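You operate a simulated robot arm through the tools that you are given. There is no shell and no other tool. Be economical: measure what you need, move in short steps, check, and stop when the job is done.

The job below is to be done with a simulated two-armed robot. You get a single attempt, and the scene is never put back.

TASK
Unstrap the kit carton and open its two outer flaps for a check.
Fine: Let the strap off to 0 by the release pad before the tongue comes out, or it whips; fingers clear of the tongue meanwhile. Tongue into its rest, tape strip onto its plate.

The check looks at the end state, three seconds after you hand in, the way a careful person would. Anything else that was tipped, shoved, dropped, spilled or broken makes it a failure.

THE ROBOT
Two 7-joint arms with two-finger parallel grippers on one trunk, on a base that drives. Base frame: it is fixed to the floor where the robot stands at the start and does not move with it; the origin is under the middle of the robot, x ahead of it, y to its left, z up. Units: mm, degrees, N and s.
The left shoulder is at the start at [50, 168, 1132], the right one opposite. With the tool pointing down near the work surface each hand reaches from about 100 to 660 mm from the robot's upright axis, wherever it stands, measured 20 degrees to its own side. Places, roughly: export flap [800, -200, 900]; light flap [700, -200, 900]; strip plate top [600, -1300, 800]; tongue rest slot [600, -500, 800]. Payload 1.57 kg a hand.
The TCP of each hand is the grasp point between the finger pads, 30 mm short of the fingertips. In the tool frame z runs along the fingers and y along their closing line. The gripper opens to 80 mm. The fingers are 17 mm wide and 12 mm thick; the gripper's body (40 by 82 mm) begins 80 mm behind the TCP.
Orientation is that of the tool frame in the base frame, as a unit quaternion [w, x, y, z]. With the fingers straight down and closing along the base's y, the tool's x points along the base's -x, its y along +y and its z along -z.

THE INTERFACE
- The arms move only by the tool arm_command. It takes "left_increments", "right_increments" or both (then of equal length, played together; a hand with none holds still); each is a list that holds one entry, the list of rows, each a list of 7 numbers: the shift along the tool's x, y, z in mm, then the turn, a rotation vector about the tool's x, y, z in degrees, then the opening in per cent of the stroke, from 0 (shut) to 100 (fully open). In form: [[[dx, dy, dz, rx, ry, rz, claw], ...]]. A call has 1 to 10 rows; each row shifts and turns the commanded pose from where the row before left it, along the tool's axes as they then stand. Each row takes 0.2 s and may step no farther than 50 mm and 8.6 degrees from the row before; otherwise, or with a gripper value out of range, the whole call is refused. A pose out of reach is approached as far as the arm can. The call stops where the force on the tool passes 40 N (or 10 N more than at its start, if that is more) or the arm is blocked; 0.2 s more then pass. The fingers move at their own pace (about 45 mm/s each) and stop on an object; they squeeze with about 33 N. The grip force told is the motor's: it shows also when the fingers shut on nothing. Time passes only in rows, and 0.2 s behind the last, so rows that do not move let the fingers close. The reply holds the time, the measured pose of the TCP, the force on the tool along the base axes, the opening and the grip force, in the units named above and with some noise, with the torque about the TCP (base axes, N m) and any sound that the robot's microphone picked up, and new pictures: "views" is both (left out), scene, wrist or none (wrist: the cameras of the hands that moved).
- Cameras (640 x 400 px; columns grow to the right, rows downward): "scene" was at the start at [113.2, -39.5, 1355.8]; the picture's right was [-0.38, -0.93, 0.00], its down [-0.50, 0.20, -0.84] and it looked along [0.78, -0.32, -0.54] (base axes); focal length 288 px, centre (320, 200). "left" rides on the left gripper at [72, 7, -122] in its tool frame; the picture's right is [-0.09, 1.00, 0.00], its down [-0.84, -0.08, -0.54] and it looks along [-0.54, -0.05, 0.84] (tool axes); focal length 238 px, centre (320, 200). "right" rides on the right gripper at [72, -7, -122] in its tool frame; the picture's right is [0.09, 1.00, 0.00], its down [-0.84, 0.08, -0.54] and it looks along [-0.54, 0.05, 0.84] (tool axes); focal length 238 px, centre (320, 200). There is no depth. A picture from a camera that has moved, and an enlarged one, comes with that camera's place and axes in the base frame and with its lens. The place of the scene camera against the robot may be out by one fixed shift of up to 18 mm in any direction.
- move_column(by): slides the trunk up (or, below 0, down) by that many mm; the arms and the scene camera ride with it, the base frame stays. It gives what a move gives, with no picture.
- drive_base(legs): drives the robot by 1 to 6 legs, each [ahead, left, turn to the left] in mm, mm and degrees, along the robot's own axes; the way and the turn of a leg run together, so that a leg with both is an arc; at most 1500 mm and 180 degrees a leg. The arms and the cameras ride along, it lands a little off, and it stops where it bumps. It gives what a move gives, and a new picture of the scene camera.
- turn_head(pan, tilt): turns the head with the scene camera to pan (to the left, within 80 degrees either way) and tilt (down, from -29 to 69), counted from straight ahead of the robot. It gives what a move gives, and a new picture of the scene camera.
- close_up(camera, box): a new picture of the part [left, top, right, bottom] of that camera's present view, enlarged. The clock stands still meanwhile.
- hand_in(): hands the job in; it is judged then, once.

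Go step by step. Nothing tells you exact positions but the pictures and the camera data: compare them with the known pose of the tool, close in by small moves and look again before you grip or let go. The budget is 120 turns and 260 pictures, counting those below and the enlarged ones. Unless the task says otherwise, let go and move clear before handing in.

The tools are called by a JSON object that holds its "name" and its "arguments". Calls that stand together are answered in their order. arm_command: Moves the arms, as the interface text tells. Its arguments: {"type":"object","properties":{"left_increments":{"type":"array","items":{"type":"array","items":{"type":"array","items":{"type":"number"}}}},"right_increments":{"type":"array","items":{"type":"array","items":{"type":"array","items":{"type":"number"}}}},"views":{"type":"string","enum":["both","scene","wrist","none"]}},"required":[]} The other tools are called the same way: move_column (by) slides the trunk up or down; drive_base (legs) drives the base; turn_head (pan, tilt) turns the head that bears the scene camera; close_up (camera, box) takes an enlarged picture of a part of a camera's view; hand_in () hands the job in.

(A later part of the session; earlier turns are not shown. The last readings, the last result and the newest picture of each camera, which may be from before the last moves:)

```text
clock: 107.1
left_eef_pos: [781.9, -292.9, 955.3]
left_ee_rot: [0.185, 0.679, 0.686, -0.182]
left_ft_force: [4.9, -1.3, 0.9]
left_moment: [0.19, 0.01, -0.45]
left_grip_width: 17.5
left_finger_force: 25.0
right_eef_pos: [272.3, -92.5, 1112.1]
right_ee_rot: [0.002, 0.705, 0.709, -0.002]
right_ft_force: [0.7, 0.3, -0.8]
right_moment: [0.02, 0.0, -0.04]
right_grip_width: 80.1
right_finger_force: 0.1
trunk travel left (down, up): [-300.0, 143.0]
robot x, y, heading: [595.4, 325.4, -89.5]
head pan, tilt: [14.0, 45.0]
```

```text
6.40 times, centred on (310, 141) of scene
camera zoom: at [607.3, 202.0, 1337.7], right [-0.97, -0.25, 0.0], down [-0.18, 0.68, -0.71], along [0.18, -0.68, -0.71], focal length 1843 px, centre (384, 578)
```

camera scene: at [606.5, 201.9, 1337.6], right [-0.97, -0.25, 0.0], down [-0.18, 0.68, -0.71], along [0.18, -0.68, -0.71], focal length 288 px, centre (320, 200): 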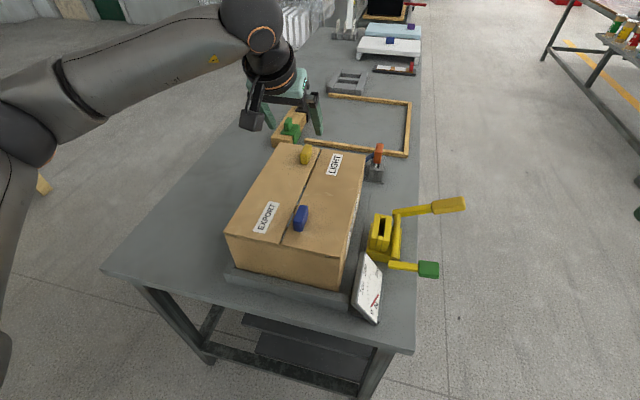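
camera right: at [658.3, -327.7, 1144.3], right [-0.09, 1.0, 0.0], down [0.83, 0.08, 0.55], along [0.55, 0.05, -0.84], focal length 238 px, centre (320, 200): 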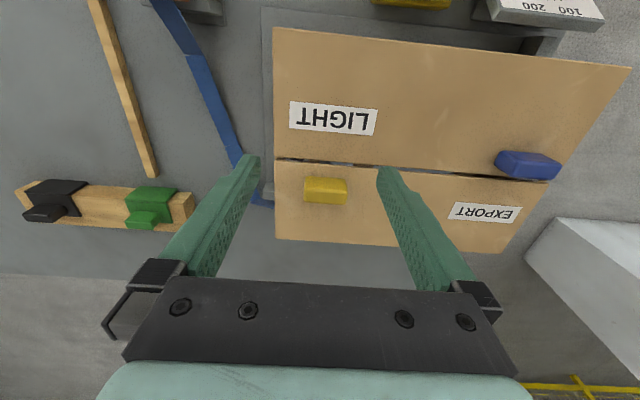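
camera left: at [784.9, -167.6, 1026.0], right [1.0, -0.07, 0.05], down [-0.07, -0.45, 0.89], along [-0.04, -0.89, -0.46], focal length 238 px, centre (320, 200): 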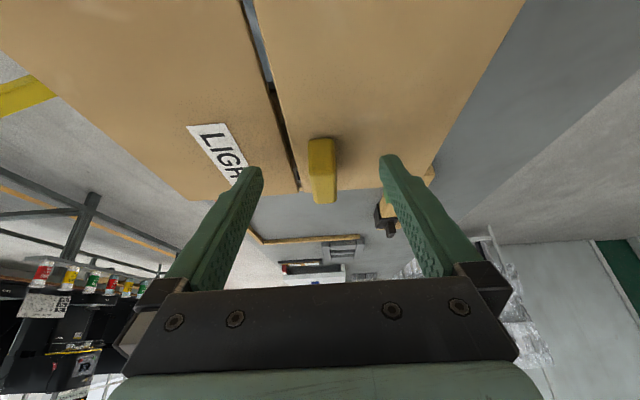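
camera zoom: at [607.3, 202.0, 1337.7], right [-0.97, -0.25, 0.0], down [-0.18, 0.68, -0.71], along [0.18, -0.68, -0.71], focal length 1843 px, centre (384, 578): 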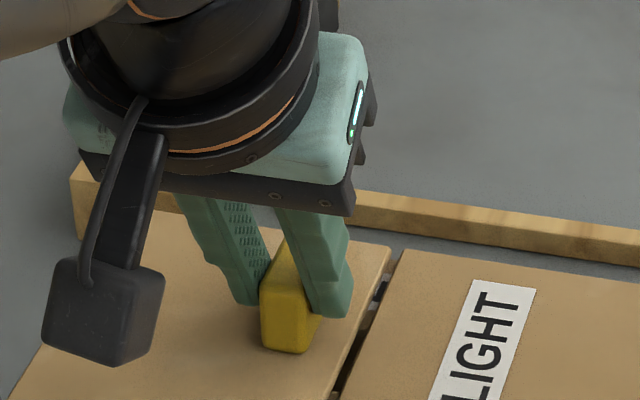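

Gripped (17.5 mm). I swing the flap up about its hinge (x≈873, z≈920), rotating the hand with it: 5 rows of 6 degrees.

{"name": "arm_command", "arguments": {"left_increments": [[[-4.65, 4.1, -8.05, 5.2, 0, -3.0, 0], [-4.65, 4.1, -8.05, 5.2, 0, -3.0, 0], [-4.65, 4.1, -8.05, 5.2, 0, -3.0, 0], [0, 0, 0, 0, 0, 0, 0]]], "views": "none"}}

{"name": "close_up", "arguments": {"camera": "scene", "box": [200, 80, 400, 205]}}

```text
clock: 108.1
left_eef_pos: [796.6, -292.9, 982.3]
left_ee_rot: [0.074, 0.642, 0.707, -0.287]
left_ft_force: [1.5, 0.4, 0.2]
left_moment: [0.67, 0.0, -0.54]
left_grip_width: 17.5
left_finger_force: 32.3
right_eef_pos: [271.7, -93.4, 1109.8]
right_ee_rot: [0.002, 0.705, 0.71, -0.003]
right_ft_force: [-0.1, 0.3, -0.4]
right_moment: [0.04, -0.04, -0.01]
right_grip_width: 79.8
right_finger_force: 0.0
trunk travel left (down, up): [-300.0, 143.0]
robot x, y, heading: [597.8, 329.5, -89.5]
head pan, tilt: [14.0, 45.0]
```

```text
3.20 times, centred on (300, 142) of scene
camera zoom: at [606.9, 201.7, 1337.6], right [-0.97, -0.25, 0.0], down [-0.18, 0.68, -0.71], along [0.18, -0.68, -0.71], focal length 922 px, centre (384, 384)
```

zoom: 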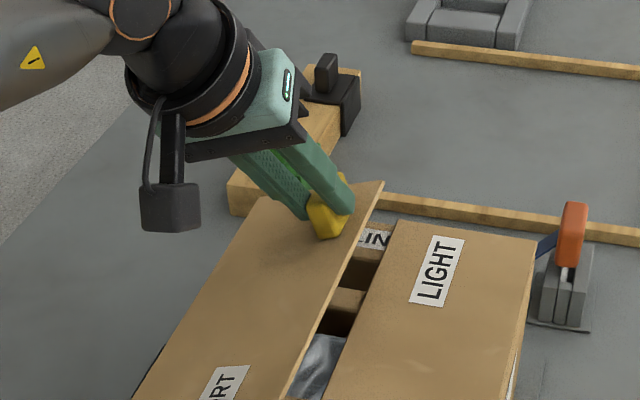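

{"name": "arm_command", "arguments": {"left_increments": [[[-4.65, 4.1, -8.05, 5.2, 0, -3.0, 0], [-4.65, 4.1, -8.05, 5.2, 0, -3.0, 0], [-4.65, 4.1, -8.05, 5.2, 0, -3.0, 0], [-4.65, 4.1, -8.05, 5.2, 0, -3.0, 0], [0, 0, 0, 0, 0, 0, 0]]], "views": "none"}}

{"name": "close_up", "arguments": {"camera": "scene", "box": [160, 70, 400, 220]}}

```text
clock: 109.3
left_eef_pos: [827.8, -292.1, 1009.1]
left_ee_rot: [-0.072, 0.568, 0.705, -0.418]
left_ft_force: [1.4, -0.8, -2.5]
left_moment: [-0.05, -0.09, -0.26]
left_grip_width: 17.3
left_finger_force: 32.5
right_eef_pos: [272.0, -93.4, 1110.6]
right_ee_rot: [0.0, 0.704, 0.71, -0.003]
right_ft_force: [-0.4, 0.0, 0.0]
right_moment: [0.01, -0.01, 0.0]
right_grip_width: 79.9
right_finger_force: 0.1
trunk travel left (down, up): [-300.0, 143.0]
robot x, y, heading: [595.3, 328.8, -89.5]
head pan, tilt: [14.0, 45.0]
```

```text
2.67 times, centred on (280, 145) of scene
camera zoom: at [606.9, 201.7, 1337.6], right [-0.97, -0.25, 0.0], down [-0.18, 0.68, -0.71], along [0.18, -0.68, -0.71], focal length 768 px, centre (427, 347)
```

zoom: 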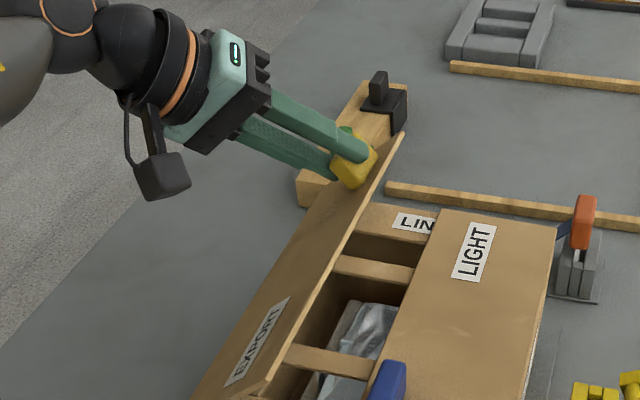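

{"name": "arm_command", "arguments": {"left_increments": [[[-4.65, 4.1, -8.05, 5.2, 0, -3.0, 0], [-4.65, 4.1, -8.05, 5.2, 0, -3.0, 0], [-4.65, 4.1, -8.05, 5.2, 0, -3.0, 0], [-4.65, 4.1, -8.05, 5.2, 0, -3.0, 0], [-4.65, 4.1, -8.05, 5.2, 0, -3.0, 0], [0, 0, 0, 0, 0, 0, 0]]], "views": "none"}}

{"name": "close_up", "arguments": {"camera": "scene", "box": [160, 70, 400, 220]}}

```text
clock: 110.7
left_eef_pos: [876.6, -292.2, 1020.2]
left_ee_rot: [-0.252, 0.441, 0.661, -0.552]
left_ft_force: [-0.1, -0.1, -4.0]
left_moment: [-0.06, -0.01, 0.11]
left_grip_width: 17.6
left_finger_force: 32.8
right_eef_pos: [272.3, -93.5, 1110.4]
right_ee_rot: [0.002, 0.705, 0.71, -0.002]
right_ft_force: [0.4, 0.6, 0.6]
right_moment: [0.02, -0.02, -0.02]
right_grip_width: 79.8
right_finger_force: 0.1
trunk travel left (down, up): [-300.0, 143.0]
robot x, y, heading: [596.7, 326.8, -89.6]
head pan, tilt: [14.0, 45.0]
```

```text
2.67 times, centred on (280, 145) of scene
camera zoom: at [606.7, 201.5, 1337.6], right [-0.97, -0.25, 0.0], down [-0.18, 0.69, -0.71], along [0.18, -0.68, -0.71], focal length 768 px, centre (427, 347)
```

zoom: 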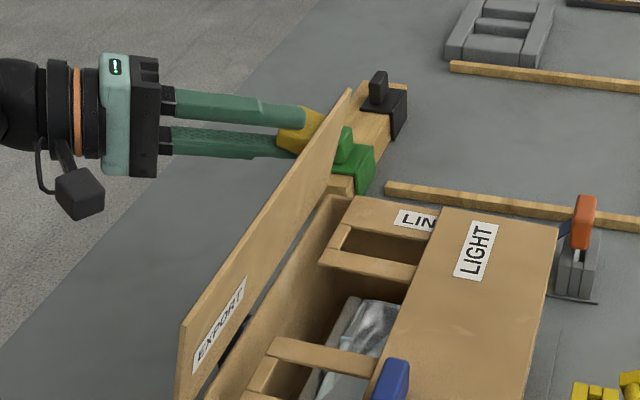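

{"name": "arm_command", "arguments": {"left_increments": [[[-4.65, 4.1, -8.05, 5.2, 0, -3.0, 0], [-4.65, 4.1, -8.05, 5.2, 0, -3.0, 0], [-4.65, 4.1, -8.05, 5.2, 0, -3.0, 0], [-4.65, 4.1, -8.05, 5.2, 0, -3.0, 0], [-4.65, 4.1, -8.05, 5.2, 0, -3.0, 0], [-4.65, 4.1, -8.05, 5.2, 0, -3.0, 0], [0, 0, 0, 0, 0, 0, 0]]], "views": "none"}}

{"name": "close_up", "arguments": {"camera": "scene", "box": [160, 70, 400, 220]}}

```text
clock: 112.3
left_eef_pos: [922.4, -287.1, 991.7]
left_ee_rot: [0.442, -0.247, -0.549, 0.665]
left_ft_force: [2.8, -24.5, 15.3]
left_moment: [-0.48, -0.41, 0.05]
left_grip_width: 21.3
left_finger_force: 32.5
left hand out of reach, approached as far as the arm can: row 6
right_eef_pos: [271.0, -95.2, 1111.2]
right_ee_rot: [0.002, 0.706, 0.709, -0.001]
right_ft_force: [0.3, 0.3, -0.8]
right_moment: [0.0, -0.03, -0.01]
right_grip_width: 80.1
right_finger_force: 0.1
trunk travel left (down, up): [-300.0, 143.0]
robot x, y, heading: [597.0, 326.2, -89.6]
head pan, tilt: [14.0, 45.0]
```

```text
2.67 times, centred on (280, 145) of scene
camera zoom: at [605.9, 200.3, 1337.9], right [-0.97, -0.25, 0.0], down [-0.18, 0.69, -0.71], along [0.18, -0.68, -0.71], focal length 768 px, centre (427, 347)
```

zoom: 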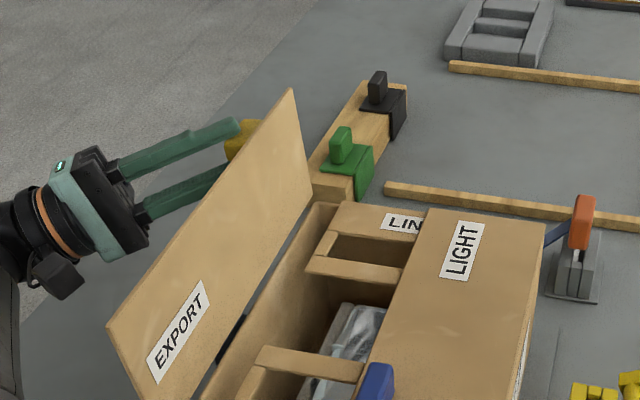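

Flap is past vertical (about 105°), arm near its limit. I open the fingers here and see how the flap rests.

{"name": "arm_command", "arguments": {"left_increments": [[[0, 0, -1, 0, 0, 0, 30], [0, 0, 0, 0, 0, 0, 60], [0, 0, 0, 0, 0, 0, 60], [0, 0, 0, 0, 0, 0, 60]]], "views": "none"}}

{"name": "close_up", "arguments": {"camera": "scene", "box": [160, 70, 400, 220]}}

```text
clock: 113.3
left_eef_pos: [922.5, -283.1, 989.5]
left_ee_rot: [0.443, -0.25, -0.55, 0.662]
left_ft_force: [0.3, -0.1, 0.0]
left_moment: [-0.01, -0.02, 0.02]
left_grip_width: 47.9
left_finger_force: 0.0
right_eef_pos: [271.5, -93.1, 1110.3]
right_ee_rot: [0.001, 0.705, 0.709, -0.003]
right_ft_force: [-0.6, 0.6, 0.2]
right_moment: [-0.01, 0.0, 0.02]
right_grip_width: 80.0
right_finger_force: 0.0
trunk travel left (down, up): [-300.0, 143.0]
robot x, y, heading: [597.1, 328.1, -89.3]
head pan, tilt: [14.0, 45.0]
```

```text
2.67 times, centred on (280, 145) of scene
camera zoom: at [606.6, 202.0, 1337.7], right [-0.97, -0.25, 0.0], down [-0.18, 0.68, -0.71], along [0.18, -0.68, -0.71], focal length 768 px, centre (427, 347)
```

zoom: 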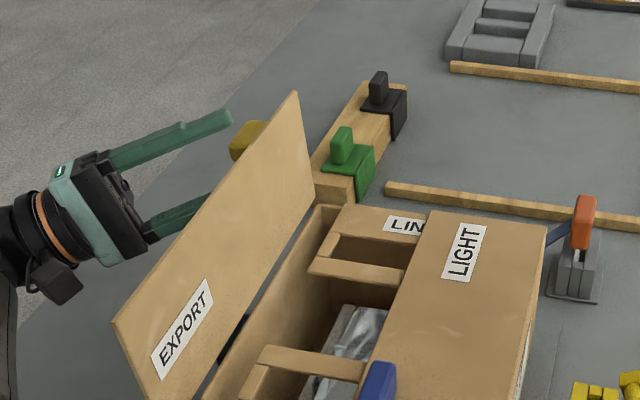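

The flap stays open by itself. I back the left hand out along its axis, then up and away.

{"name": "arm_command", "arguments": {"left_increments": [[[0, 0, -15, 0, 0, 0, 60], [0, 0, -25, 0, 0, 0, 60], [0, 0, -30, 0, 0, 0, 60], [0, 0, -30, 0, 0, 0, 60], [0, 0, 0, 0, 0, 0, 60]]], "views": "scene"}}

{"name": "close_up", "arguments": {"camera": "scene", "box": [160, 70, 400, 220]}}

```text
clock: 114.5
left_eef_pos: [948.1, -261.8, 978.4]
left_ee_rot: [0.442, -0.25, -0.551, 0.662]
left_ft_force: [0.1, -0.1, 0.3]
left_moment: [0.0, 0.04, 0.0]
left_grip_width: 48.1
left_finger_force: 0.0
left hand out of reach, approached as far as the arm can: row 2, 3, 4
right_eef_pos: [272.2, -92.4, 1110.3]
right_ee_rot: [0.002, 0.705, 0.709, -0.002]
right_ft_force: [0.4, -0.1, 0.0]
right_moment: [0.0, -0.03, -0.01]
right_grip_width: 79.8
right_finger_force: 0.1
trunk travel left (down, up): [-300.0, 143.0]
robot x, y, heading: [595.6, 328.7, -89.3]
head pan, tilt: [14.0, 45.0]
camera scene: at [606.7, 202.0, 1337.7], right [-0.97, -0.25, 0.0], down [-0.18, 0.68, -0.71], along [0.18, -0.68, -0.71], focal length 288 px, centre (320, 200)
```

scene: 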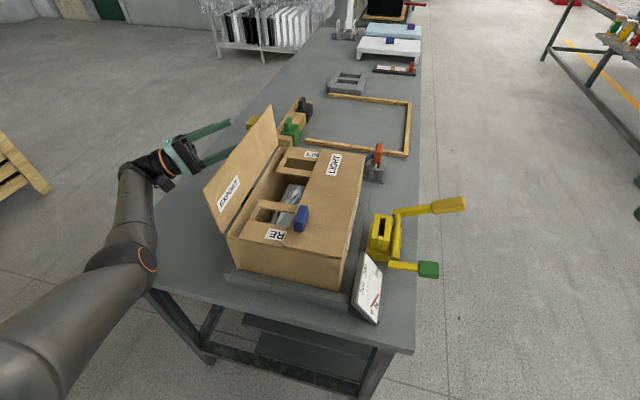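

```text
2.67 times, centred on (280, 145) of scene
camera zoom: at [606.7, 202.0, 1337.7], right [-0.97, -0.25, 0.0], down [-0.18, 0.68, -0.71], along [0.18, -0.68, -0.71], focal length 768 px, centre (427, 347)
```

zoom: 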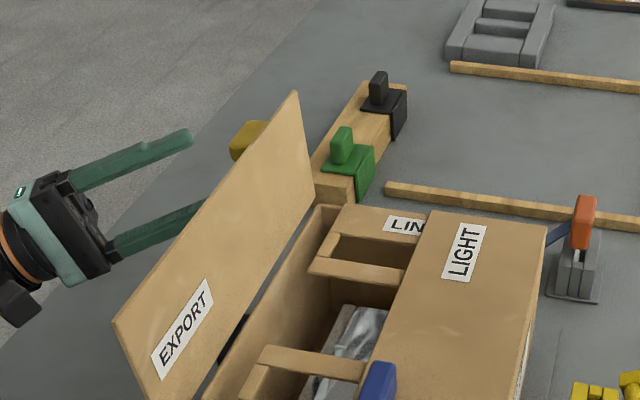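

I drive the base slightly to its left and back, which takes the hand clear alongside the flap.

{"name": "drive_base", "arguments": {"legs": [[0, 30, 0], [-300, 0, 0]]}}

```text
clock: 117.1
left_eef_pos: [975.5, 39.2, 978.6]
left_ee_rot: [0.442, -0.249, -0.551, 0.663]
left_ft_force: [-0.3, -0.2, -0.5]
left_moment: [0.03, 0.0, 0.02]
left_grip_width: 48.0
left_finger_force: 0.0
right_eef_pos: [299.2, 208.0, 1109.3]
right_ee_rot: [0.001, 0.705, 0.709, -0.003]
right_ft_force: [-1.0, 0.1, 0.4]
right_moment: [-0.01, 0.0, 0.01]
right_grip_width: 80.0
right_finger_force: 0.1
trunk travel left (down, up): [-300.0, 143.0]
robot x, y, heading: [622.4, 629.5, -89.4]
head pan, tilt: [14.0, 45.0]
camera scene: at [634.4, 502.3, 1337.7], right [-0.97, -0.25, 0.0], down [-0.18, 0.68, -0.71], along [0.18, -0.69, -0.71], focal length 288 px, centre (320, 200)
```

scene: 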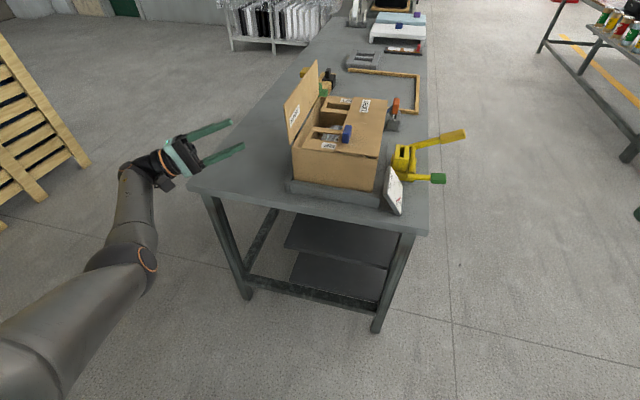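

Clear. I rotate the left hand back upright and lift it.

{"name": "arm_command", "arguments": {"left_increments": [[[0, 0, 0, -7.3, 0, 4.2, 60], [0, 0, 0, -7.3, 0, 4.2, 60], [0, 0, 0, -7.3, 0, 4.2, 60], [0, 0, 0, -7.3, 0, 4.2, 60], [0, 0, 0, -7.3, 0, 4.2, 60], [0, 0, 0, -7.3, 0, 4.2, 60], [0, 0, 0, -7.3, 0, 4.2, 60], [0, 0, 0, -7.3, 0, 4.2, 60], [0, 0, 0, -7.3, 0, 4.2, 60], [0, 0, 0, -7.3, 0, 4.2, 60]]], "views": "none"}}

{"name": "arm_command", "arguments": {"left_increments": [[[0, 0, 0, -7.3, 0, 4.2, 60], [0, 0, 0, -7.3, 0, 4.2, 60], [0, 0, -40, 0, 0, 0, 60], [0, 0, -40, 0, 0, 0, 60], [0, 0, -40, 0, 0, 0, 60], [0, 0, -40, 0, 0, 0, 60], [0, 0, -40, 0, 0, 0, 60]]], "views": "none"}}

```text
clock: 119.3
left_eef_pos: [977.7, 39.4, 978.9]
left_ee_rot: [0.039, 0.626, 0.711, -0.319]
left_ft_force: [-0.3, 0.6, 0.4]
left_moment: [0.03, 0.01, -0.01]
left_grip_width: 48.0
left_finger_force: 0.1
right_eef_pos: [299.7, 207.2, 1110.9]
right_ee_rot: [0.0, 0.705, 0.709, -0.002]
right_ft_force: [0.0, 0.4, -0.2]
right_moment: [-0.02, 0.02, 0.03]
right_grip_width: 80.2
right_finger_force: 0.1
trunk travel left (down, up): [-300.0, 143.0]
robot x, y, heading: [625.9, 626.7, -89.3]
head pan, tilt: [14.0, 45.0]
```

```text
clock: 120.9
left_eef_pos: [995.6, 138.4, 1154.0]
left_ee_rot: [0.141, 0.666, 0.698, -0.223]
left_ft_force: [0.4, 1.1, 0.3]
left_moment: [0.01, 0.0, -0.03]
left_grip_width: 48.1
left_finger_force: 0.1
right_eef_pos: [299.9, 207.2, 1110.1]
right_ee_rot: [0.001, 0.705, 0.71, -0.002]
right_ft_force: [0.1, 1.1, 0.1]
right_moment: [-0.01, 0.01, -0.01]
right_grip_width: 80.2
right_finger_force: 0.1
trunk travel left (down, up): [-300.0, 143.0]
robot x, y, heading: [624.4, 624.7, -89.6]
head pan, tilt: [14.0, 45.0]
```

Now the near flap with the right hand, mirrored. I move the base so the blue knob [733,-120] lies about 170 mm to my right.

{"name": "drive_base", "arguments": {"legs": [[0, 276, 0], [275, 0, 0]]}}

{"name": "turn_head", "arguments": {"pan": -22, "tilt": 48}}

```text
clock: 125.4
left_eef_pos: [1276.4, -133.5, 1152.0]
left_ee_rot: [0.142, 0.665, 0.698, -0.223]
left_ft_force: [-0.6, 0.2, 0.5]
left_moment: [0.0, 0.0, -0.03]
left_grip_width: 47.8
left_finger_force: 0.1
right_eef_pos: [580.2, -64.8, 1109.5]
right_ee_rot: [0.0, 0.703, 0.711, -0.003]
right_ft_force: [0.1, 0.0, -0.7]
right_moment: [0.02, 0.01, -0.03]
right_grip_width: 80.1
right_finger_force: 0.0
trunk travel left (down, up): [-300.0, 143.0]
robot x, y, heading: [900.3, 357.2, -89.3]
head pan, tilt: [14.0, 45.0]
camera scene: at [913.7, 230.4, 1337.6], right [-0.97, -0.25, 0.0], down [-0.18, 0.68, -0.71], along [0.18, -0.68, -0.71], focal length 288 px, centre (320, 200)
```

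scene: 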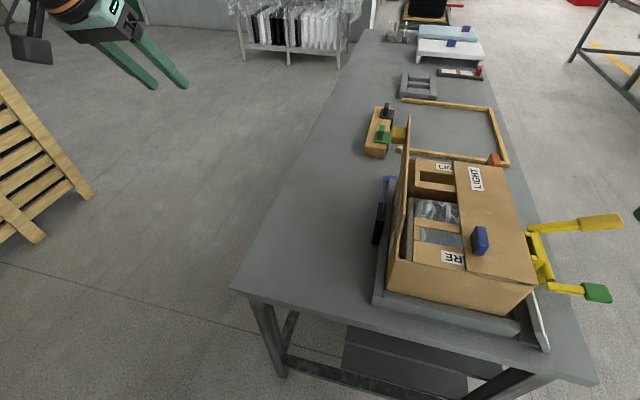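

```text
clock: 126.5
left_eef_pos: [1277.5, -131.8, 1152.5]
left_ee_rot: [0.142, 0.665, 0.699, -0.222]
left_ft_force: [-1.3, 0.6, 0.6]
left_moment: [-0.03, 0.0, 0.0]
left_grip_width: 48.0
left_finger_force: 0.0
right_eef_pos: [579.8, -64.9, 1110.6]
right_ee_rot: [0.001, 0.703, 0.711, -0.002]
right_ft_force: [0.2, 0.7, 0.5]
right_moment: [0.05, 0.01, -0.01]
right_grip_width: 80.0
right_finger_force: 0.0
trunk travel left (down, up): [-300.0, 143.0]
robot x, y, heading: [902.6, 355.4, -89.2]
head pan, tilt: [-22.0, 48.0]
camera scene: at [864.5, 236.2, 1333.5], right [-0.93, 0.36, 0.0], down [0.27, 0.69, -0.67], along [-0.24, -0.62, -0.74], focal length 288 px, centre (320, 200)
```

scene: 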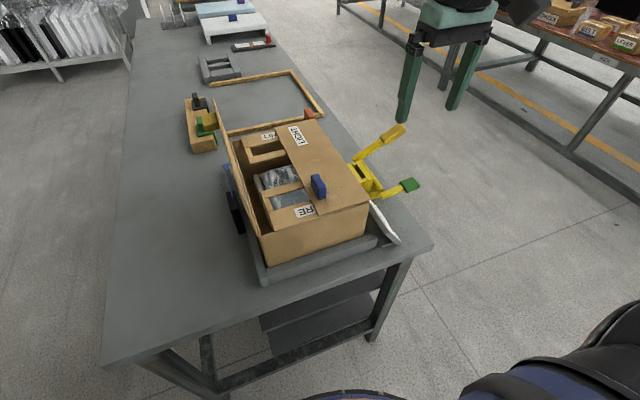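

{"name": "arm_command", "arguments": {"right_increments": [[[0, 38, 20, 0, 0, 0, 100], [0, 38, 20, 0, 0, 0, 100], [0, 38, 20, 0, 0, 0, 100], [0, 38, 10, 0, 0, 0, 100], [0, 0, 0, 0, -7.5, 0, 100], [0, 0, 0, 0, -7.5, 0, 100], [0, 0, 0, 0, -7.5, 0, 100], [0, 0, 0, 0, -7.5, 0, 100], [0, 0, 0, 0, 0, 0, 100]]], "views": "both"}}

```text
clock: 128.4
left_eef_pos: [1276.9, -132.4, 1151.9]
left_ee_rot: [0.142, 0.665, 0.699, -0.223]
left_ft_force: [-0.9, -0.2, -0.1]
left_moment: [0.01, -0.03, -0.01]
left_grip_width: 48.1
left_finger_force: 0.1
right_eef_pos: [732.5, -64.0, 1039.8]
right_ee_rot: [0.186, 0.678, 0.686, -0.185]
right_ft_force: [0.8, -1.1, -0.4]
right_moment: [0.03, -0.01, 0.0]
right_grip_width: 80.2
right_finger_force: 0.0
trunk travel left (down, up): [-300.0, 143.0]
robot x, y, heading: [904.0, 355.2, -89.5]
head pan, tilt: [-22.0, 48.0]
camera scene: at [864.4, 236.1, 1333.4], right [-0.93, 0.36, 0.0], down [0.27, 0.69, -0.67], along [-0.24, -0.62, -0.74], focal length 288 px, centre (320, 200)
camera right: at [724.3, 59.5, 1110.2], right [0.99, 0.09, -0.05], down [0.08, -0.45, 0.89], along [0.06, -0.89, -0.45], focal length 238 px, centre (320, 200)
```

scene: 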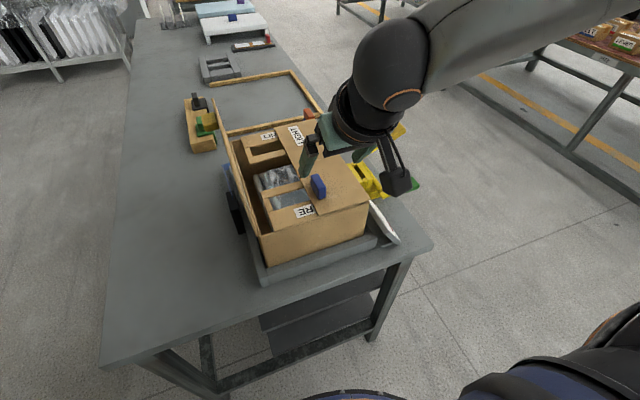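
right: 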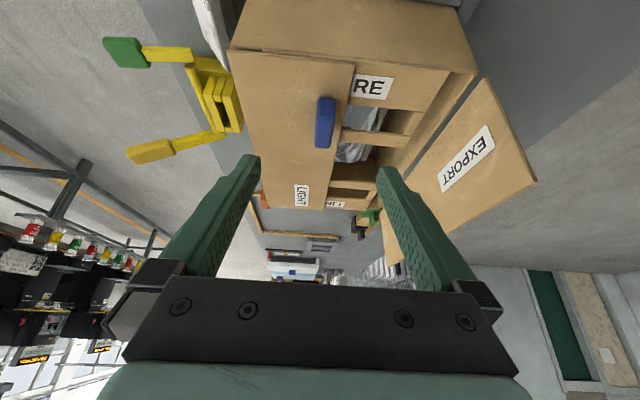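

{"name": "arm_command", "arguments": {"right_increments": [[[1, 1, 25, 0, 0, 0, 50], [1, 1, 25, 0, 0, 0, 50], [1, 1, 18, 0, 0, 0, 50], [0, 0, 0, 0, 0, 0, 50]]], "views": "wrist"}}

{"name": "close_up", "arguments": {"camera": "scene", "box": [250, 130, 410, 230]}}

```text
clock: 129.4
left_eef_pos: [1276.2, -130.3, 1153.1]
left_ee_rot: [0.141, 0.666, 0.698, -0.223]
left_ft_force: [0.6, 0.1, -0.1]
left_moment: [0.0, -0.02, 0.02]
left_grip_width: 48.0
left_finger_force: 0.1
right_eef_pos: [734.7, -96.2, 980.3]
right_ee_rot: [0.185, 0.679, 0.686, -0.184]
right_ft_force: [0.4, 0.7, -0.4]
right_moment: [0.02, 0.01, 0.02]
right_grip_width: 40.0
right_finger_force: 0.1
trunk travel left (down, up): [-300.0, 143.0]
robot x, y, heading: [897.8, 357.2, -89.5]
head pan, tilt: [-22.0, 48.0]
camera right: at [727.8, 28.0, 1050.4], right [0.99, 0.09, -0.05], down [0.08, -0.45, 0.89], along [0.06, -0.89, -0.45], focal length 238 px, centre (320, 200)
```

right: 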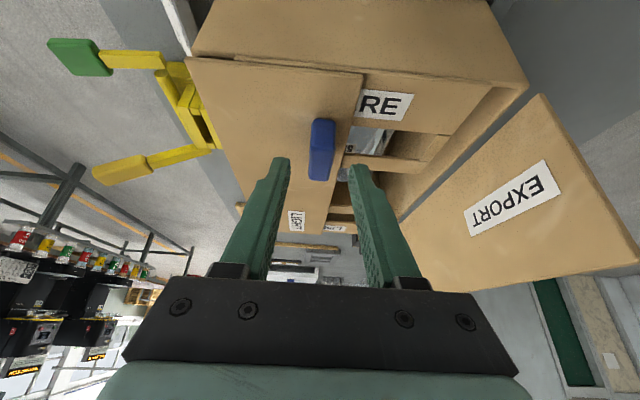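

```text
4.00 times, centred on (330, 180) of scene
camera zoom: at [864.5, 236.3, 1333.5], right [-0.93, 0.36, 0.0], down [0.27, 0.69, -0.67], along [-0.24, -0.62, -0.74], focal length 1152 px, centre (280, 280)
```

zoom: 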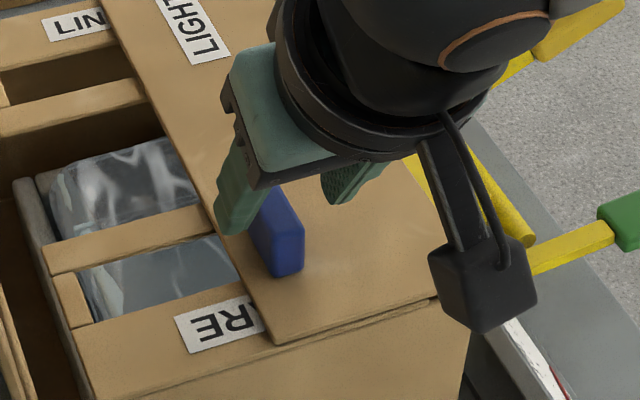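

{"name": "arm_command", "arguments": {"right_increments": [[[1, 2, 10, 0, 0, 0, 50], [1, 0, 10, 0, 0, 0, 50], [0.5, 0, 6, 0, 0, 0, 50], [0, 0, 0, 0, 0, 0, 50]]], "views": "wrist"}}

{"name": "close_up", "arguments": {"camera": "scene", "box": [270, 140, 370, 202]}}

```text
clock: 130.4
left_eef_pos: [1277.6, -132.4, 1153.1]
left_ee_rot: [0.141, 0.666, 0.698, -0.223]
left_ft_force: [-0.3, -0.3, 0.1]
left_moment: [0.01, 0.02, -0.01]
left_grip_width: 47.8
left_finger_force: 0.0
right_eef_pos: [736.2, -106.9, 956.7]
right_ee_rot: [0.185, 0.679, 0.686, -0.185]
right_ft_force: [0.2, 0.0, 1.0]
right_moment: [0.04, -0.01, 0.0]
right_grip_width: 40.0
right_finger_force: 0.1
trunk travel left (down, up): [-300.0, 143.0]
robot x, y, heading: [904.2, 358.0, -89.4]
head pan, tilt: [-22.0, 48.0]
camera right: at [729.5, 17.0, 1026.6], right [0.99, 0.09, -0.05], down [0.08, -0.45, 0.89], along [0.06, -0.89, -0.45], focal length 238 px, centre (320, 200)
```

right: 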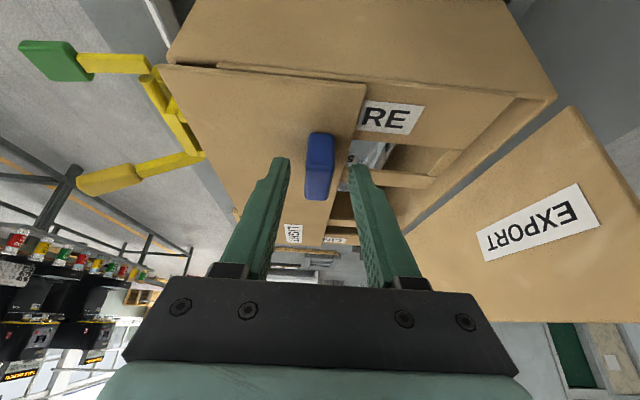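

```text
6.40 times, centred on (320, 171) of scene
camera zoom: at [864.5, 236.2, 1333.5], right [-0.93, 0.36, 0.0], down [0.27, 0.69, -0.67], along [-0.24, -0.62, -0.74], focal length 1843 px, centre (320, 386)
```

zoom: 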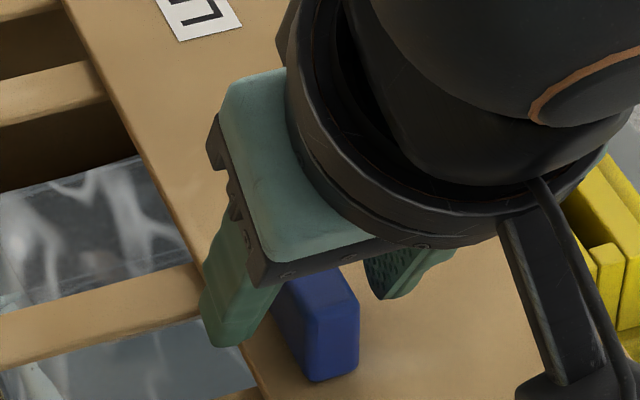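

Straddled and clear. I close on the blue knob, then swing 3 rows of 6° toward -x.

{"name": "arm_command", "arguments": {"right_increments": [[[0, 0, 0, 0, 0, 0, 0], [0, 0, 0, 0, 0, 0, 0], [0, 0, 0, 0, 0, 0, 0], [0, 0, 0, 0, 0, 0, 0]]], "views": "none"}}

{"name": "arm_command", "arguments": {"right_increments": [[[-4.35, -4.3, -7.55, -5.2, 0, 3.0, 0], [-4.35, -4.3, -7.55, -5.2, 0, 3.0, 0], [-4.35, -4.3, -7.55, -5.2, 0, 3.0, 0], [0, 0, 0, 0, 0, 0, 0]]], "views": "none"}}

{"name": "close_up", "arguments": {"camera": "scene", "box": [220, 100, 420, 225]}}

```text
clock: 131.4
left_eef_pos: [1276.8, -132.0, 1152.9]
left_ee_rot: [0.142, 0.665, 0.698, -0.222]
left_ft_force: [0.5, 0.1, 0.2]
left_moment: [-0.04, -0.04, 0.0]
left_grip_width: 47.8
left_finger_force: 0.0
right_eef_pos: [736.0, -105.6, 956.9]
right_ee_rot: [0.186, 0.679, 0.686, -0.184]
right_ft_force: [-2.4, 0.3, 0.6]
right_moment: [-0.13, 0.05, -0.07]
right_grip_width: 17.4
right_finger_force: 32.3
trunk travel left (down, up): [-300.0, 143.0]
robot x, y, heading: [902.5, 354.1, -89.4]
head pan, tilt: [-22.0, 48.0]
```

```text
clock: 132.4
left_eef_pos: [1276.3, -132.1, 1153.6]
left_ee_rot: [0.142, 0.665, 0.698, -0.223]
left_ft_force: [0.4, 0.0, 0.3]
left_moment: [-0.02, -0.02, 0.03]
left_grip_width: 48.1
left_finger_force: 0.1
right_eef_pos: [720.5, -105.8, 982.3]
right_ee_rot: [0.289, 0.7, 0.648, -0.074]
right_ft_force: [-4.4, 4.7, 0.7]
right_moment: [-0.26, 0.33, -0.58]
right_grip_width: 17.3
right_finger_force: 31.9
trunk travel left (down, up): [-300.0, 143.0]
robot x, y, heading: [901.3, 353.6, -89.5]
head pan, tilt: [-22.0, 48.0]
```

```text
3.20 times, centred on (320, 162) of scene
camera zoom: at [863.9, 236.9, 1333.5], right [-0.93, 0.36, 0.0], down [0.27, 0.69, -0.67], along [-0.24, -0.62, -0.74], focal length 922 px, centre (320, 320)
```

zoom: 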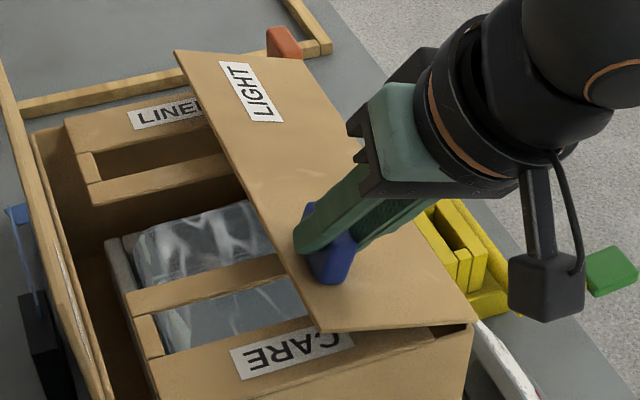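

{"name": "arm_command", "arguments": {"right_increments": [[[-4.35, -4.3, -7.55, -5.2, 0, 3.0, 0], [-4.35, -4.3, -7.55, -5.2, 0, 3.0, 0], [-4.35, -4.3, -7.55, -5.2, 0, 3.0, 0], [-4.35, -4.3, -7.55, -5.2, 0, 3.0, 0], [-4.35, -4.3, -7.55, -5.2, 0, 3.0, 0], [0, 0, 0, 0, 0, 0, 0]]], "views": "none"}}

{"name": "close_up", "arguments": {"camera": "scene", "box": [220, 80, 460, 230]}}

```text
clock: 133.8
left_eef_pos: [1275.3, -132.2, 1153.6]
left_ee_rot: [0.142, 0.666, 0.698, -0.223]
left_ft_force: [-0.4, -0.3, 0.0]
left_moment: [-0.01, -0.02, -0.01]
left_grip_width: 48.1
left_finger_force: 0.0
right_eef_pos: [680.1, -108.5, 1008.2]
right_ee_rot: [0.448, 0.694, 0.553, 0.111]
right_ft_force: [-8.1, 4.5, 0.4]
right_moment: [0.28, 0.69, -0.49]
right_grip_width: 17.6
right_finger_force: 32.1
trunk travel left (down, up): [-300.0, 143.0]
robot x, y, heading: [900.6, 355.3, -89.4]
head pan, tilt: [-22.0, 48.0]
```

```text
2.67 times, centred on (340, 155) of scene
camera zoom: at [863.7, 236.8, 1333.5], right [-0.93, 0.36, 0.0], down [0.27, 0.69, -0.67], along [-0.24, -0.62, -0.74], focal length 768 px, centre (267, 320)
```

zoom: 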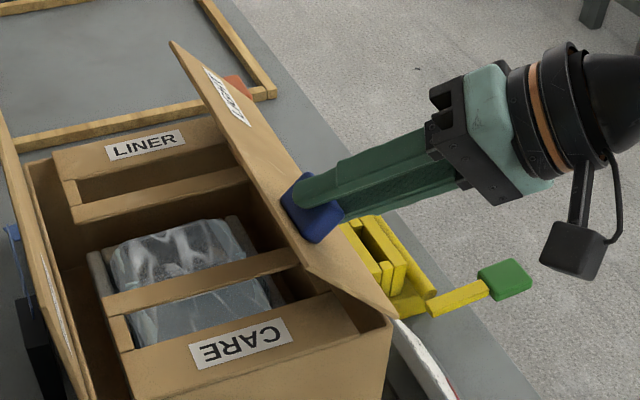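

{"name": "arm_command", "arguments": {"right_increments": [[[-4.35, -4.3, -7.55, -5.2, 0, 3.0, 0], [-4.35, -4.3, -7.55, -5.2, 0, 3.0, 0], [-4.35, -4.3, -7.55, -5.2, 0, 3.0, 0], [-4.35, -4.3, -7.55, -5.2, 0, 3.0, 0], [0, 0, 0, 0, 0, 0, 0]]], "views": "none"}}

{"name": "close_up", "arguments": {"camera": "scene", "box": [220, 80, 460, 230]}}

```text
clock: 135.1
left_eef_pos: [1276.9, -133.3, 1153.1]
left_ee_rot: [0.141, 0.666, 0.698, -0.222]
left_ft_force: [0.5, 0.7, -0.6]
left_moment: [0.02, -0.02, -0.03]
left_grip_width: 48.1
left_finger_force: 0.0
right_eef_pos: [643.4, -96.8, 1021.3]
right_ee_rot: [0.548, 0.658, 0.45, 0.253]
right_ft_force: [2.3, -8.7, -6.3]
right_moment: [-1.04, -0.21, -0.55]
right_grip_width: 17.7
right_finger_force: 31.8
right hand out of reach, approached as far as the arm can: row 4
trunk travel left (down, up): [-300.0, 143.0]
robot x, y, heading: [904.9, 356.4, -89.4]
head pan, tilt: [-22.0, 48.0]
```

```text
2.67 times, centred on (340, 155) of scene
camera zoom: at [864.5, 234.5, 1333.2], right [-0.93, 0.36, 0.0], down [0.27, 0.69, -0.67], along [-0.24, -0.62, -0.74], focal length 768 px, centre (267, 320)
```

zoom: 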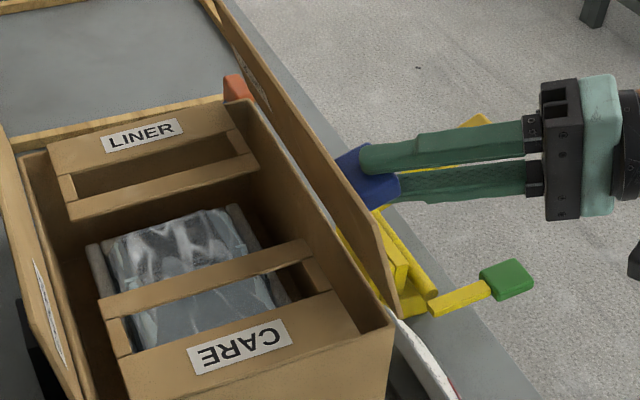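

The arm is at its limit with the flap at about 75°. I release, back out, and will finish by pushing the flap outward from inside.

{"name": "arm_command", "arguments": {"right_increments": [[[0, 0, 0, 0, 0, 0, 30], [0, 0, 0, 0, 0, 0, 60], [0, 0, 0, 0, 0, 0, 60], [0, 0, -15, 0, 0, 0, 60], [0, 0, -25, 0, 0, 0, 60], [0, 0, -25, 0, 0, 0, 60], [0, 0, 0, 0, 0, 0, 60]]], "views": "scene"}}

{"name": "close_up", "arguments": {"camera": "scene", "box": [220, 80, 460, 230]}}

```text
clock: 136.7
left_eef_pos: [1276.8, -131.7, 1152.3]
left_ee_rot: [0.141, 0.666, 0.698, -0.222]
left_ft_force: [0.8, 0.1, -0.7]
left_moment: [-0.02, -0.02, -0.01]
left_grip_width: 48.0
left_finger_force: 0.1
right_eef_pos: [587.7, -63.9, 1039.1]
right_ee_rot: [0.55, 0.656, 0.449, 0.255]
right_ft_force: [-0.5, -0.2, 0.9]
right_moment: [0.01, 0.01, -0.01]
right_grip_width: 48.3
right_finger_force: 0.0
trunk travel left (down, up): [-300.0, 143.0]
robot x, y, heading: [902.0, 354.9, -89.2]
head pan, tilt: [-22.0, 48.0]
camera scene: at [864.5, 236.2, 1333.5], right [-0.93, 0.36, 0.0], down [0.27, 0.69, -0.67], along [-0.24, -0.62, -0.74], focal length 288 px, centre (320, 200)
```

scene: 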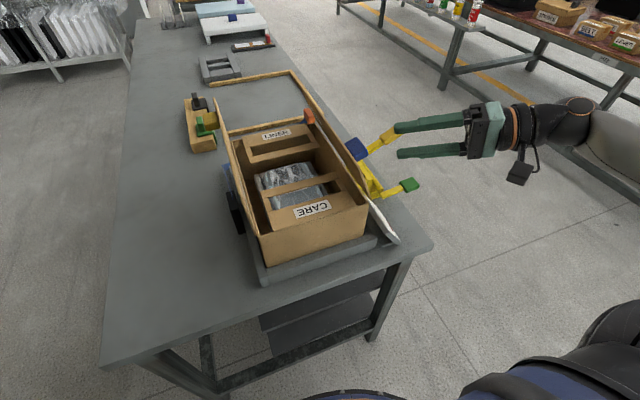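

```text
2.67 times, centred on (340, 155) of scene
camera zoom: at [864.5, 236.2, 1333.5], right [-0.93, 0.36, 0.0], down [0.27, 0.69, -0.67], along [-0.24, -0.62, -0.74], focal length 768 px, centre (267, 320)
```

zoom: 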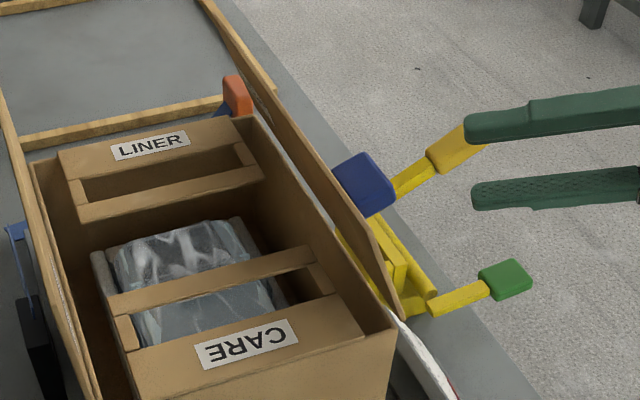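

The flap holds at about 65°. I bring the right hand back upright first, away from the flap.

{"name": "arm_command", "arguments": {"right_increments": [[[0, 0, -10, 7.2, 0, -4.1, 60], [0, 0, -10, 7.2, 0, -4.1, 60], [0, 0, 0, 7.2, 0, -4.1, 60], [0, 0, 0, 7.2, 0, -4.1, 60], [0, 0, 0, 7.2, 0, -4.1, 60], [0, 0, 0, 7.2, 0, -4.1, 0], [0, 0, -20, 7.2, 0, -4.1, 0], [0, 0, -30, 7.2, 0, -4.1, 0], [0, 0, -40, 2, 0, -1, 0], [0, 0, 0, 0, 0, 0, 0]]], "views": "none"}}

```text
clock: 138.8
left_eef_pos: [1275.5, -132.2, 1152.4]
left_ee_rot: [0.141, 0.665, 0.699, -0.223]
left_ft_force: [-0.3, -0.3, -0.2]
left_moment: [-0.01, 0.04, 0.02]
left_grip_width: 47.9
left_finger_force: 0.1
right_eef_pos: [556.3, -6.9, 1121.3]
right_ee_rot: [0.204, 0.687, 0.678, -0.162]
right_ft_force: [0.8, 0.5, 0.1]
right_moment: [0.01, 0.0, -0.03]
right_grip_width: 0.1
right_finger_force: 21.9
trunk travel left (down, up): [-300.0, 143.0]
robot x, y, heading: [900.8, 356.3, -89.4]
head pan, tilt: [-22.0, 48.0]
```

{"name": "arm_command", "arguments": {"right_increments": [[[-25.7, 30, 14.9, 0, 0, 0, 0], [-25.7, 30, 14.9, 0, 0, 0, 0], [-25.7, 30, 14.9, 0, 0, 0, 0], [-25.7, 30, 14.9, 0, 0, 0, 0], [-25.7, 30, 14.9, 0, 0, 0, 0], [-25.7, 30, 14.9, 0, 0, 0, 0], [0, 0, 0, 0, 0, 0, 0]]], "views": "both"}}

```text
clock: 140.4
left_eef_pos: [1276.0, -131.3, 1152.3]
left_ee_rot: [0.142, 0.665, 0.698, -0.223]
left_ft_force: [0.5, -0.5, -1.0]
left_moment: [0.05, 0.0, 0.02]
left_grip_width: 48.1
left_finger_force: 0.1
right_eef_pos: [737.0, -187.2, 1134.2]
right_ee_rot: [0.205, 0.687, 0.678, -0.163]
right_ft_force: [-0.3, 0.1, 0.0]
right_moment: [0.0, 0.01, 0.0]
right_grip_width: 0.0
right_finger_force: 21.5
trunk travel left (down, up): [-300.0, 143.0]
robot x, y, heading: [901.6, 356.4, -89.3]
head pan, tilt: [-22.0, 48.0]
camera scene: at [864.5, 236.7, 1333.5], right [-0.93, 0.36, 0.0], down [0.27, 0.69, -0.67], along [-0.24, -0.62, -0.74], focal length 288 px, centre (320, 200)
camera right: at [726.5, -64.4, 1203.4], right [1.0, 0.08, 0.01], down [0.02, -0.45, 0.89], along [0.08, -0.89, -0.45], focal length 238 px, centre (320, 200)
```

scene: 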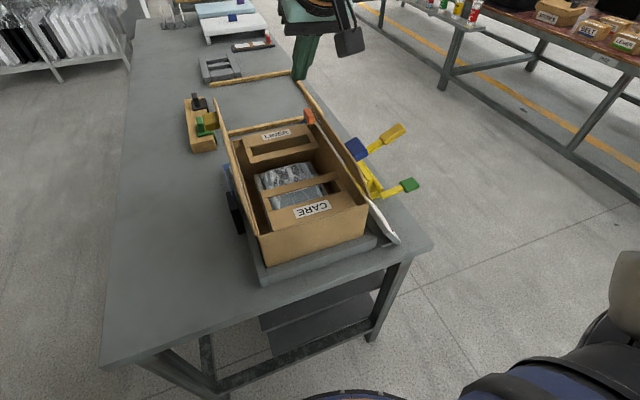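
right: 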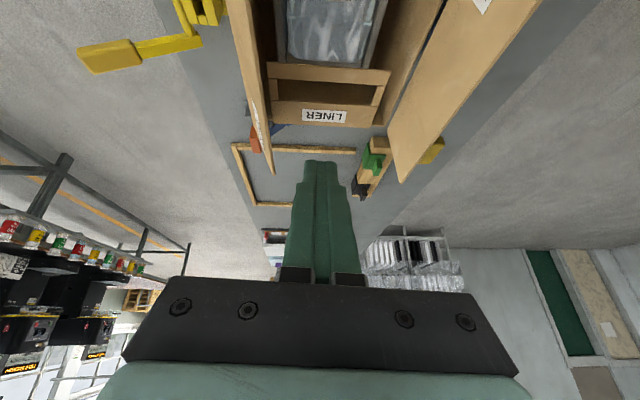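

{"name": "arm_command", "arguments": {"right_increments": [[[15, 0, 26, 0, 0, 0, 0], [15, 0, 26, 0, 0, 0, 0], [15, 0, 26, 0, 0, 0, 0], [15, 0, 26, 0, 0, 0, 0], [0, 0, 0, 0, 0, 0, 0]]], "views": "wrist"}}

{"name": "close_up", "arguments": {"camera": "scene", "box": [200, 60, 440, 210]}}

```text
clock: 141.7
left_eef_pos: [1277.0, -131.5, 1153.0]
left_ee_rot: [0.141, 0.666, 0.697, -0.223]
left_ft_force: [0.4, 0.0, -0.8]
left_moment: [0.0, 0.01, 0.0]
left_grip_width: 48.0
left_finger_force: 0.0
right_eef_pos: [743.5, -187.1, 1013.5]
right_ee_rot: [0.204, 0.687, 0.678, -0.162]
right_ft_force: [0.6, 0.5, -0.4]
right_moment: [0.04, 0.0, 0.0]
right_grip_width: 0.0
right_finger_force: 21.3
trunk travel left (down, up): [-300.0, 143.0]
robot x, y, heading: [904.7, 349.6, -89.3]
head pan, tilt: [-22.0, 48.0]
camera right: at [733.4, -64.2, 1082.0], right [1.0, 0.08, 0.01], down [0.03, -0.45, 0.89], along [0.08, -0.89, -0.45], focal length 238 px, centre (320, 200)
```

right: 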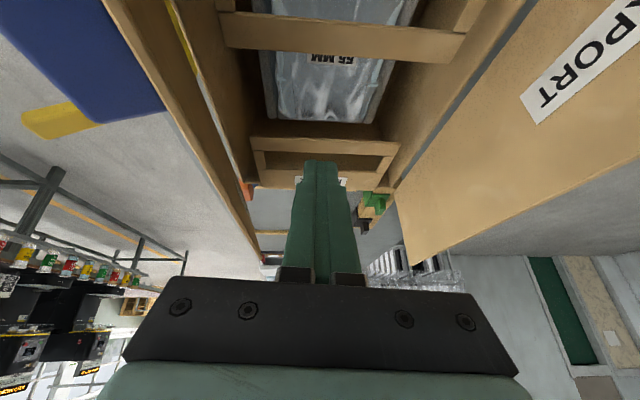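

```text
2.67 times, centred on (320, 135) of scene
camera zoom: at [864.5, 236.3, 1333.5], right [-0.93, 0.36, 0.0], down [0.27, 0.69, -0.67], along [-0.24, -0.62, -0.74], focal length 768 px, centre (320, 373)
```

zoom: 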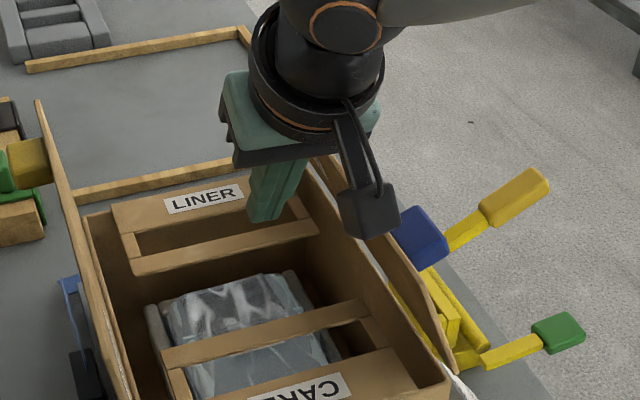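

The hand is inside, behind the near flap. I sweep toward -x to push it past vertical.

{"name": "arm_command", "arguments": {"right_increments": [[[0, -20, 0, 0, 0, 0, 0], [0, -20, 0, 0, 0, 0, 0], [0, -15, 0, 0, 0, 0, 0], [0, -15, 0, 0, 0, 0, 0], [0, -15, 0, 0, 0, 0, 0], [0, -15, 0, 0, 0, 0, 0], [0, 0, 0, 0, 0, 0, 0]]], "views": "none"}}

{"name": "close_up", "arguments": {"camera": "scene", "box": [200, 60, 440, 210]}}

```text
clock: 143.2
left_eef_pos: [1277.2, -131.7, 1153.2]
left_ee_rot: [0.141, 0.665, 0.699, -0.221]
left_ft_force: [0.7, 0.3, 0.4]
left_moment: [0.01, 0.01, -0.02]
left_grip_width: 48.1
left_finger_force: 0.1
right_eef_pos: [644.7, -188.4, 1007.0]
right_ee_rot: [0.204, 0.687, 0.678, -0.163]
right_ft_force: [3.6, 0.1, 2.6]
right_moment: [0.03, 0.08, -0.06]
right_grip_width: 0.2
right_finger_force: 21.5
trunk travel left (down, up): [-300.0, 143.0]
robot x, y, heading: [903.4, 354.6, -89.2]
head pan, tilt: [-22.0, 48.0]
```

```text
2.67 times, centred on (320, 135) of scene
camera zoom: at [865.0, 236.3, 1333.5], right [-0.93, 0.36, 0.0], down [0.27, 0.69, -0.67], along [-0.24, -0.62, -0.74], focal length 768 px, centre (320, 373)
```

zoom: 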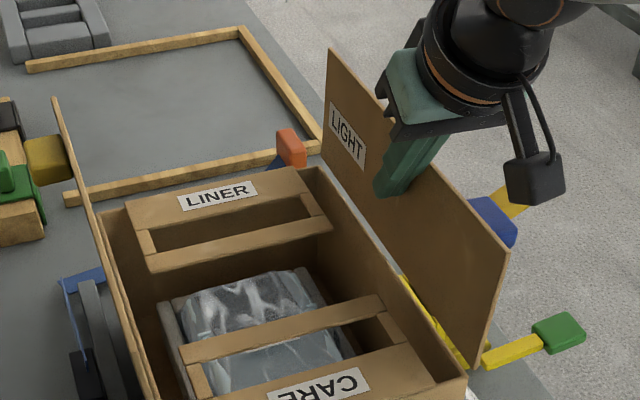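

{"name": "arm_command", "arguments": {"right_increments": [[[0, -15, 0, 0, 0, 0, 0], [0, -15, 0, 0, 0, 0, 0], [0, -15, 0, 0, 0, 0, 0], [0, -10, 0, 0, 0, 0, 0], [0, 0, 0, 0, 0, 0, 0]]], "views": "none"}}

{"name": "close_up", "arguments": {"camera": "scene", "box": [200, 60, 440, 210]}}

```text
clock: 144.4
left_eef_pos: [1277.0, -131.5, 1153.6]
left_ee_rot: [0.141, 0.665, 0.699, -0.222]
left_ft_force: [0.2, 0.2, -0.3]
left_moment: [0.05, 0.04, -0.02]
left_grip_width: 48.1
left_finger_force: 0.1
right_eef_pos: [589.2, -187.4, 1002.8]
right_ee_rot: [0.204, 0.687, 0.678, -0.163]
right_ft_force: [5.8, 1.7, -2.0]
right_moment: [0.09, -0.22, 0.03]
right_grip_width: 0.3
right_finger_force: 20.7
trunk travel left (down, up): [-300.0, 143.0]
robot x, y, heading: [901.5, 351.7, -89.2]
head pan, tilt: [-22.0, 48.0]
```

```text
2.67 times, centred on (320, 135) of scene
camera zoom: at [865.1, 236.3, 1333.5], right [-0.93, 0.36, 0.0], down [0.27, 0.69, -0.67], along [-0.24, -0.62, -0.74], focal length 768 px, centre (320, 373)
```

zoom: 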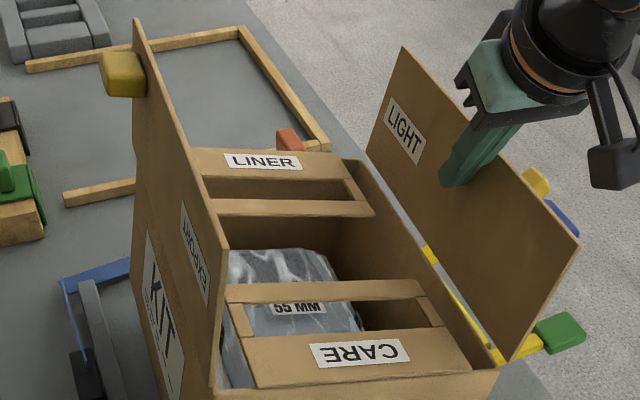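

The flap has reached its stop and the carton is starting to tilt; I back off at once, slowly, so it settles back.

{"name": "arm_command", "arguments": {"right_increments": [[[0, 8, 0, 0, 0, 0, 0], [0, 8, 0, 0, 0, 0, 0], [0, 8, 0, 0, 0, 0, 0], [0, 8, 0, 0, 0, 0, 0], [0, 8, 0, 0, 0, 0, 0], [0, 8, 0, 0, 0, 0, 0], [0, 0, 0, 0, 0, 0, 0]]], "views": "scene"}}

{"name": "close_up", "arguments": {"camera": "scene", "box": [200, 60, 440, 210]}}

```text
clock: 146.1
left_eef_pos: [1278.0, -132.3, 1151.8]
left_ee_rot: [0.141, 0.665, 0.698, -0.222]
left_ft_force: [-0.1, 0.2, -0.1]
left_moment: [0.0, 0.04, 0.01]
left_grip_width: 48.2
left_finger_force: 0.0
right_eef_pos: [638.0, -186.6, 1007.8]
right_ee_rot: [0.205, 0.687, 0.678, -0.163]
right_ft_force: [2.8, -2.0, 1.1]
right_moment: [0.03, 0.06, -0.05]
right_grip_width: 0.0
right_finger_force: 21.1
trunk travel left (down, up): [-300.0, 143.0]
robot x, y, heading: [902.4, 354.2, -89.4]
head pan, tilt: [-22.0, 48.0]
camera scene: at [864.9, 236.2, 1333.5], right [-0.93, 0.36, 0.0], down [0.27, 0.69, -0.67], along [-0.24, -0.62, -0.74], focal length 288 px, centre (320, 200)
```

scene: 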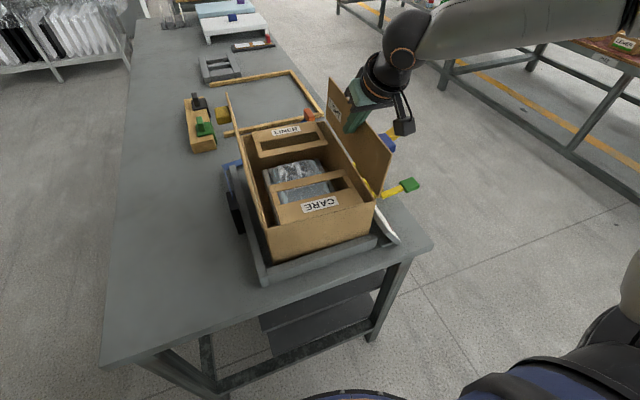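

```text
2.67 times, centred on (320, 135) of scene
camera zoom: at [864.9, 236.2, 1333.5], right [-0.93, 0.36, 0.0], down [0.27, 0.69, -0.67], along [-0.24, -0.62, -0.74], focal length 768 px, centre (320, 373)
```

zoom: 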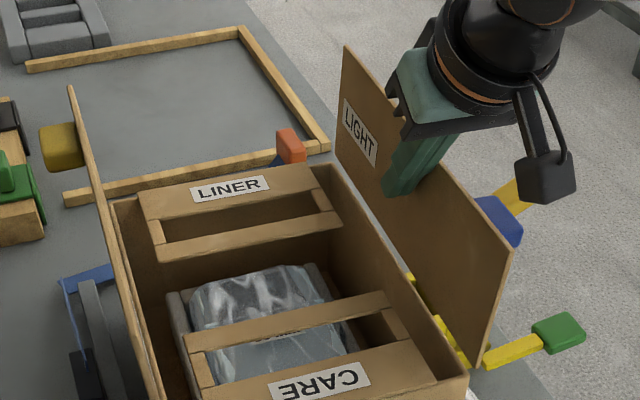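

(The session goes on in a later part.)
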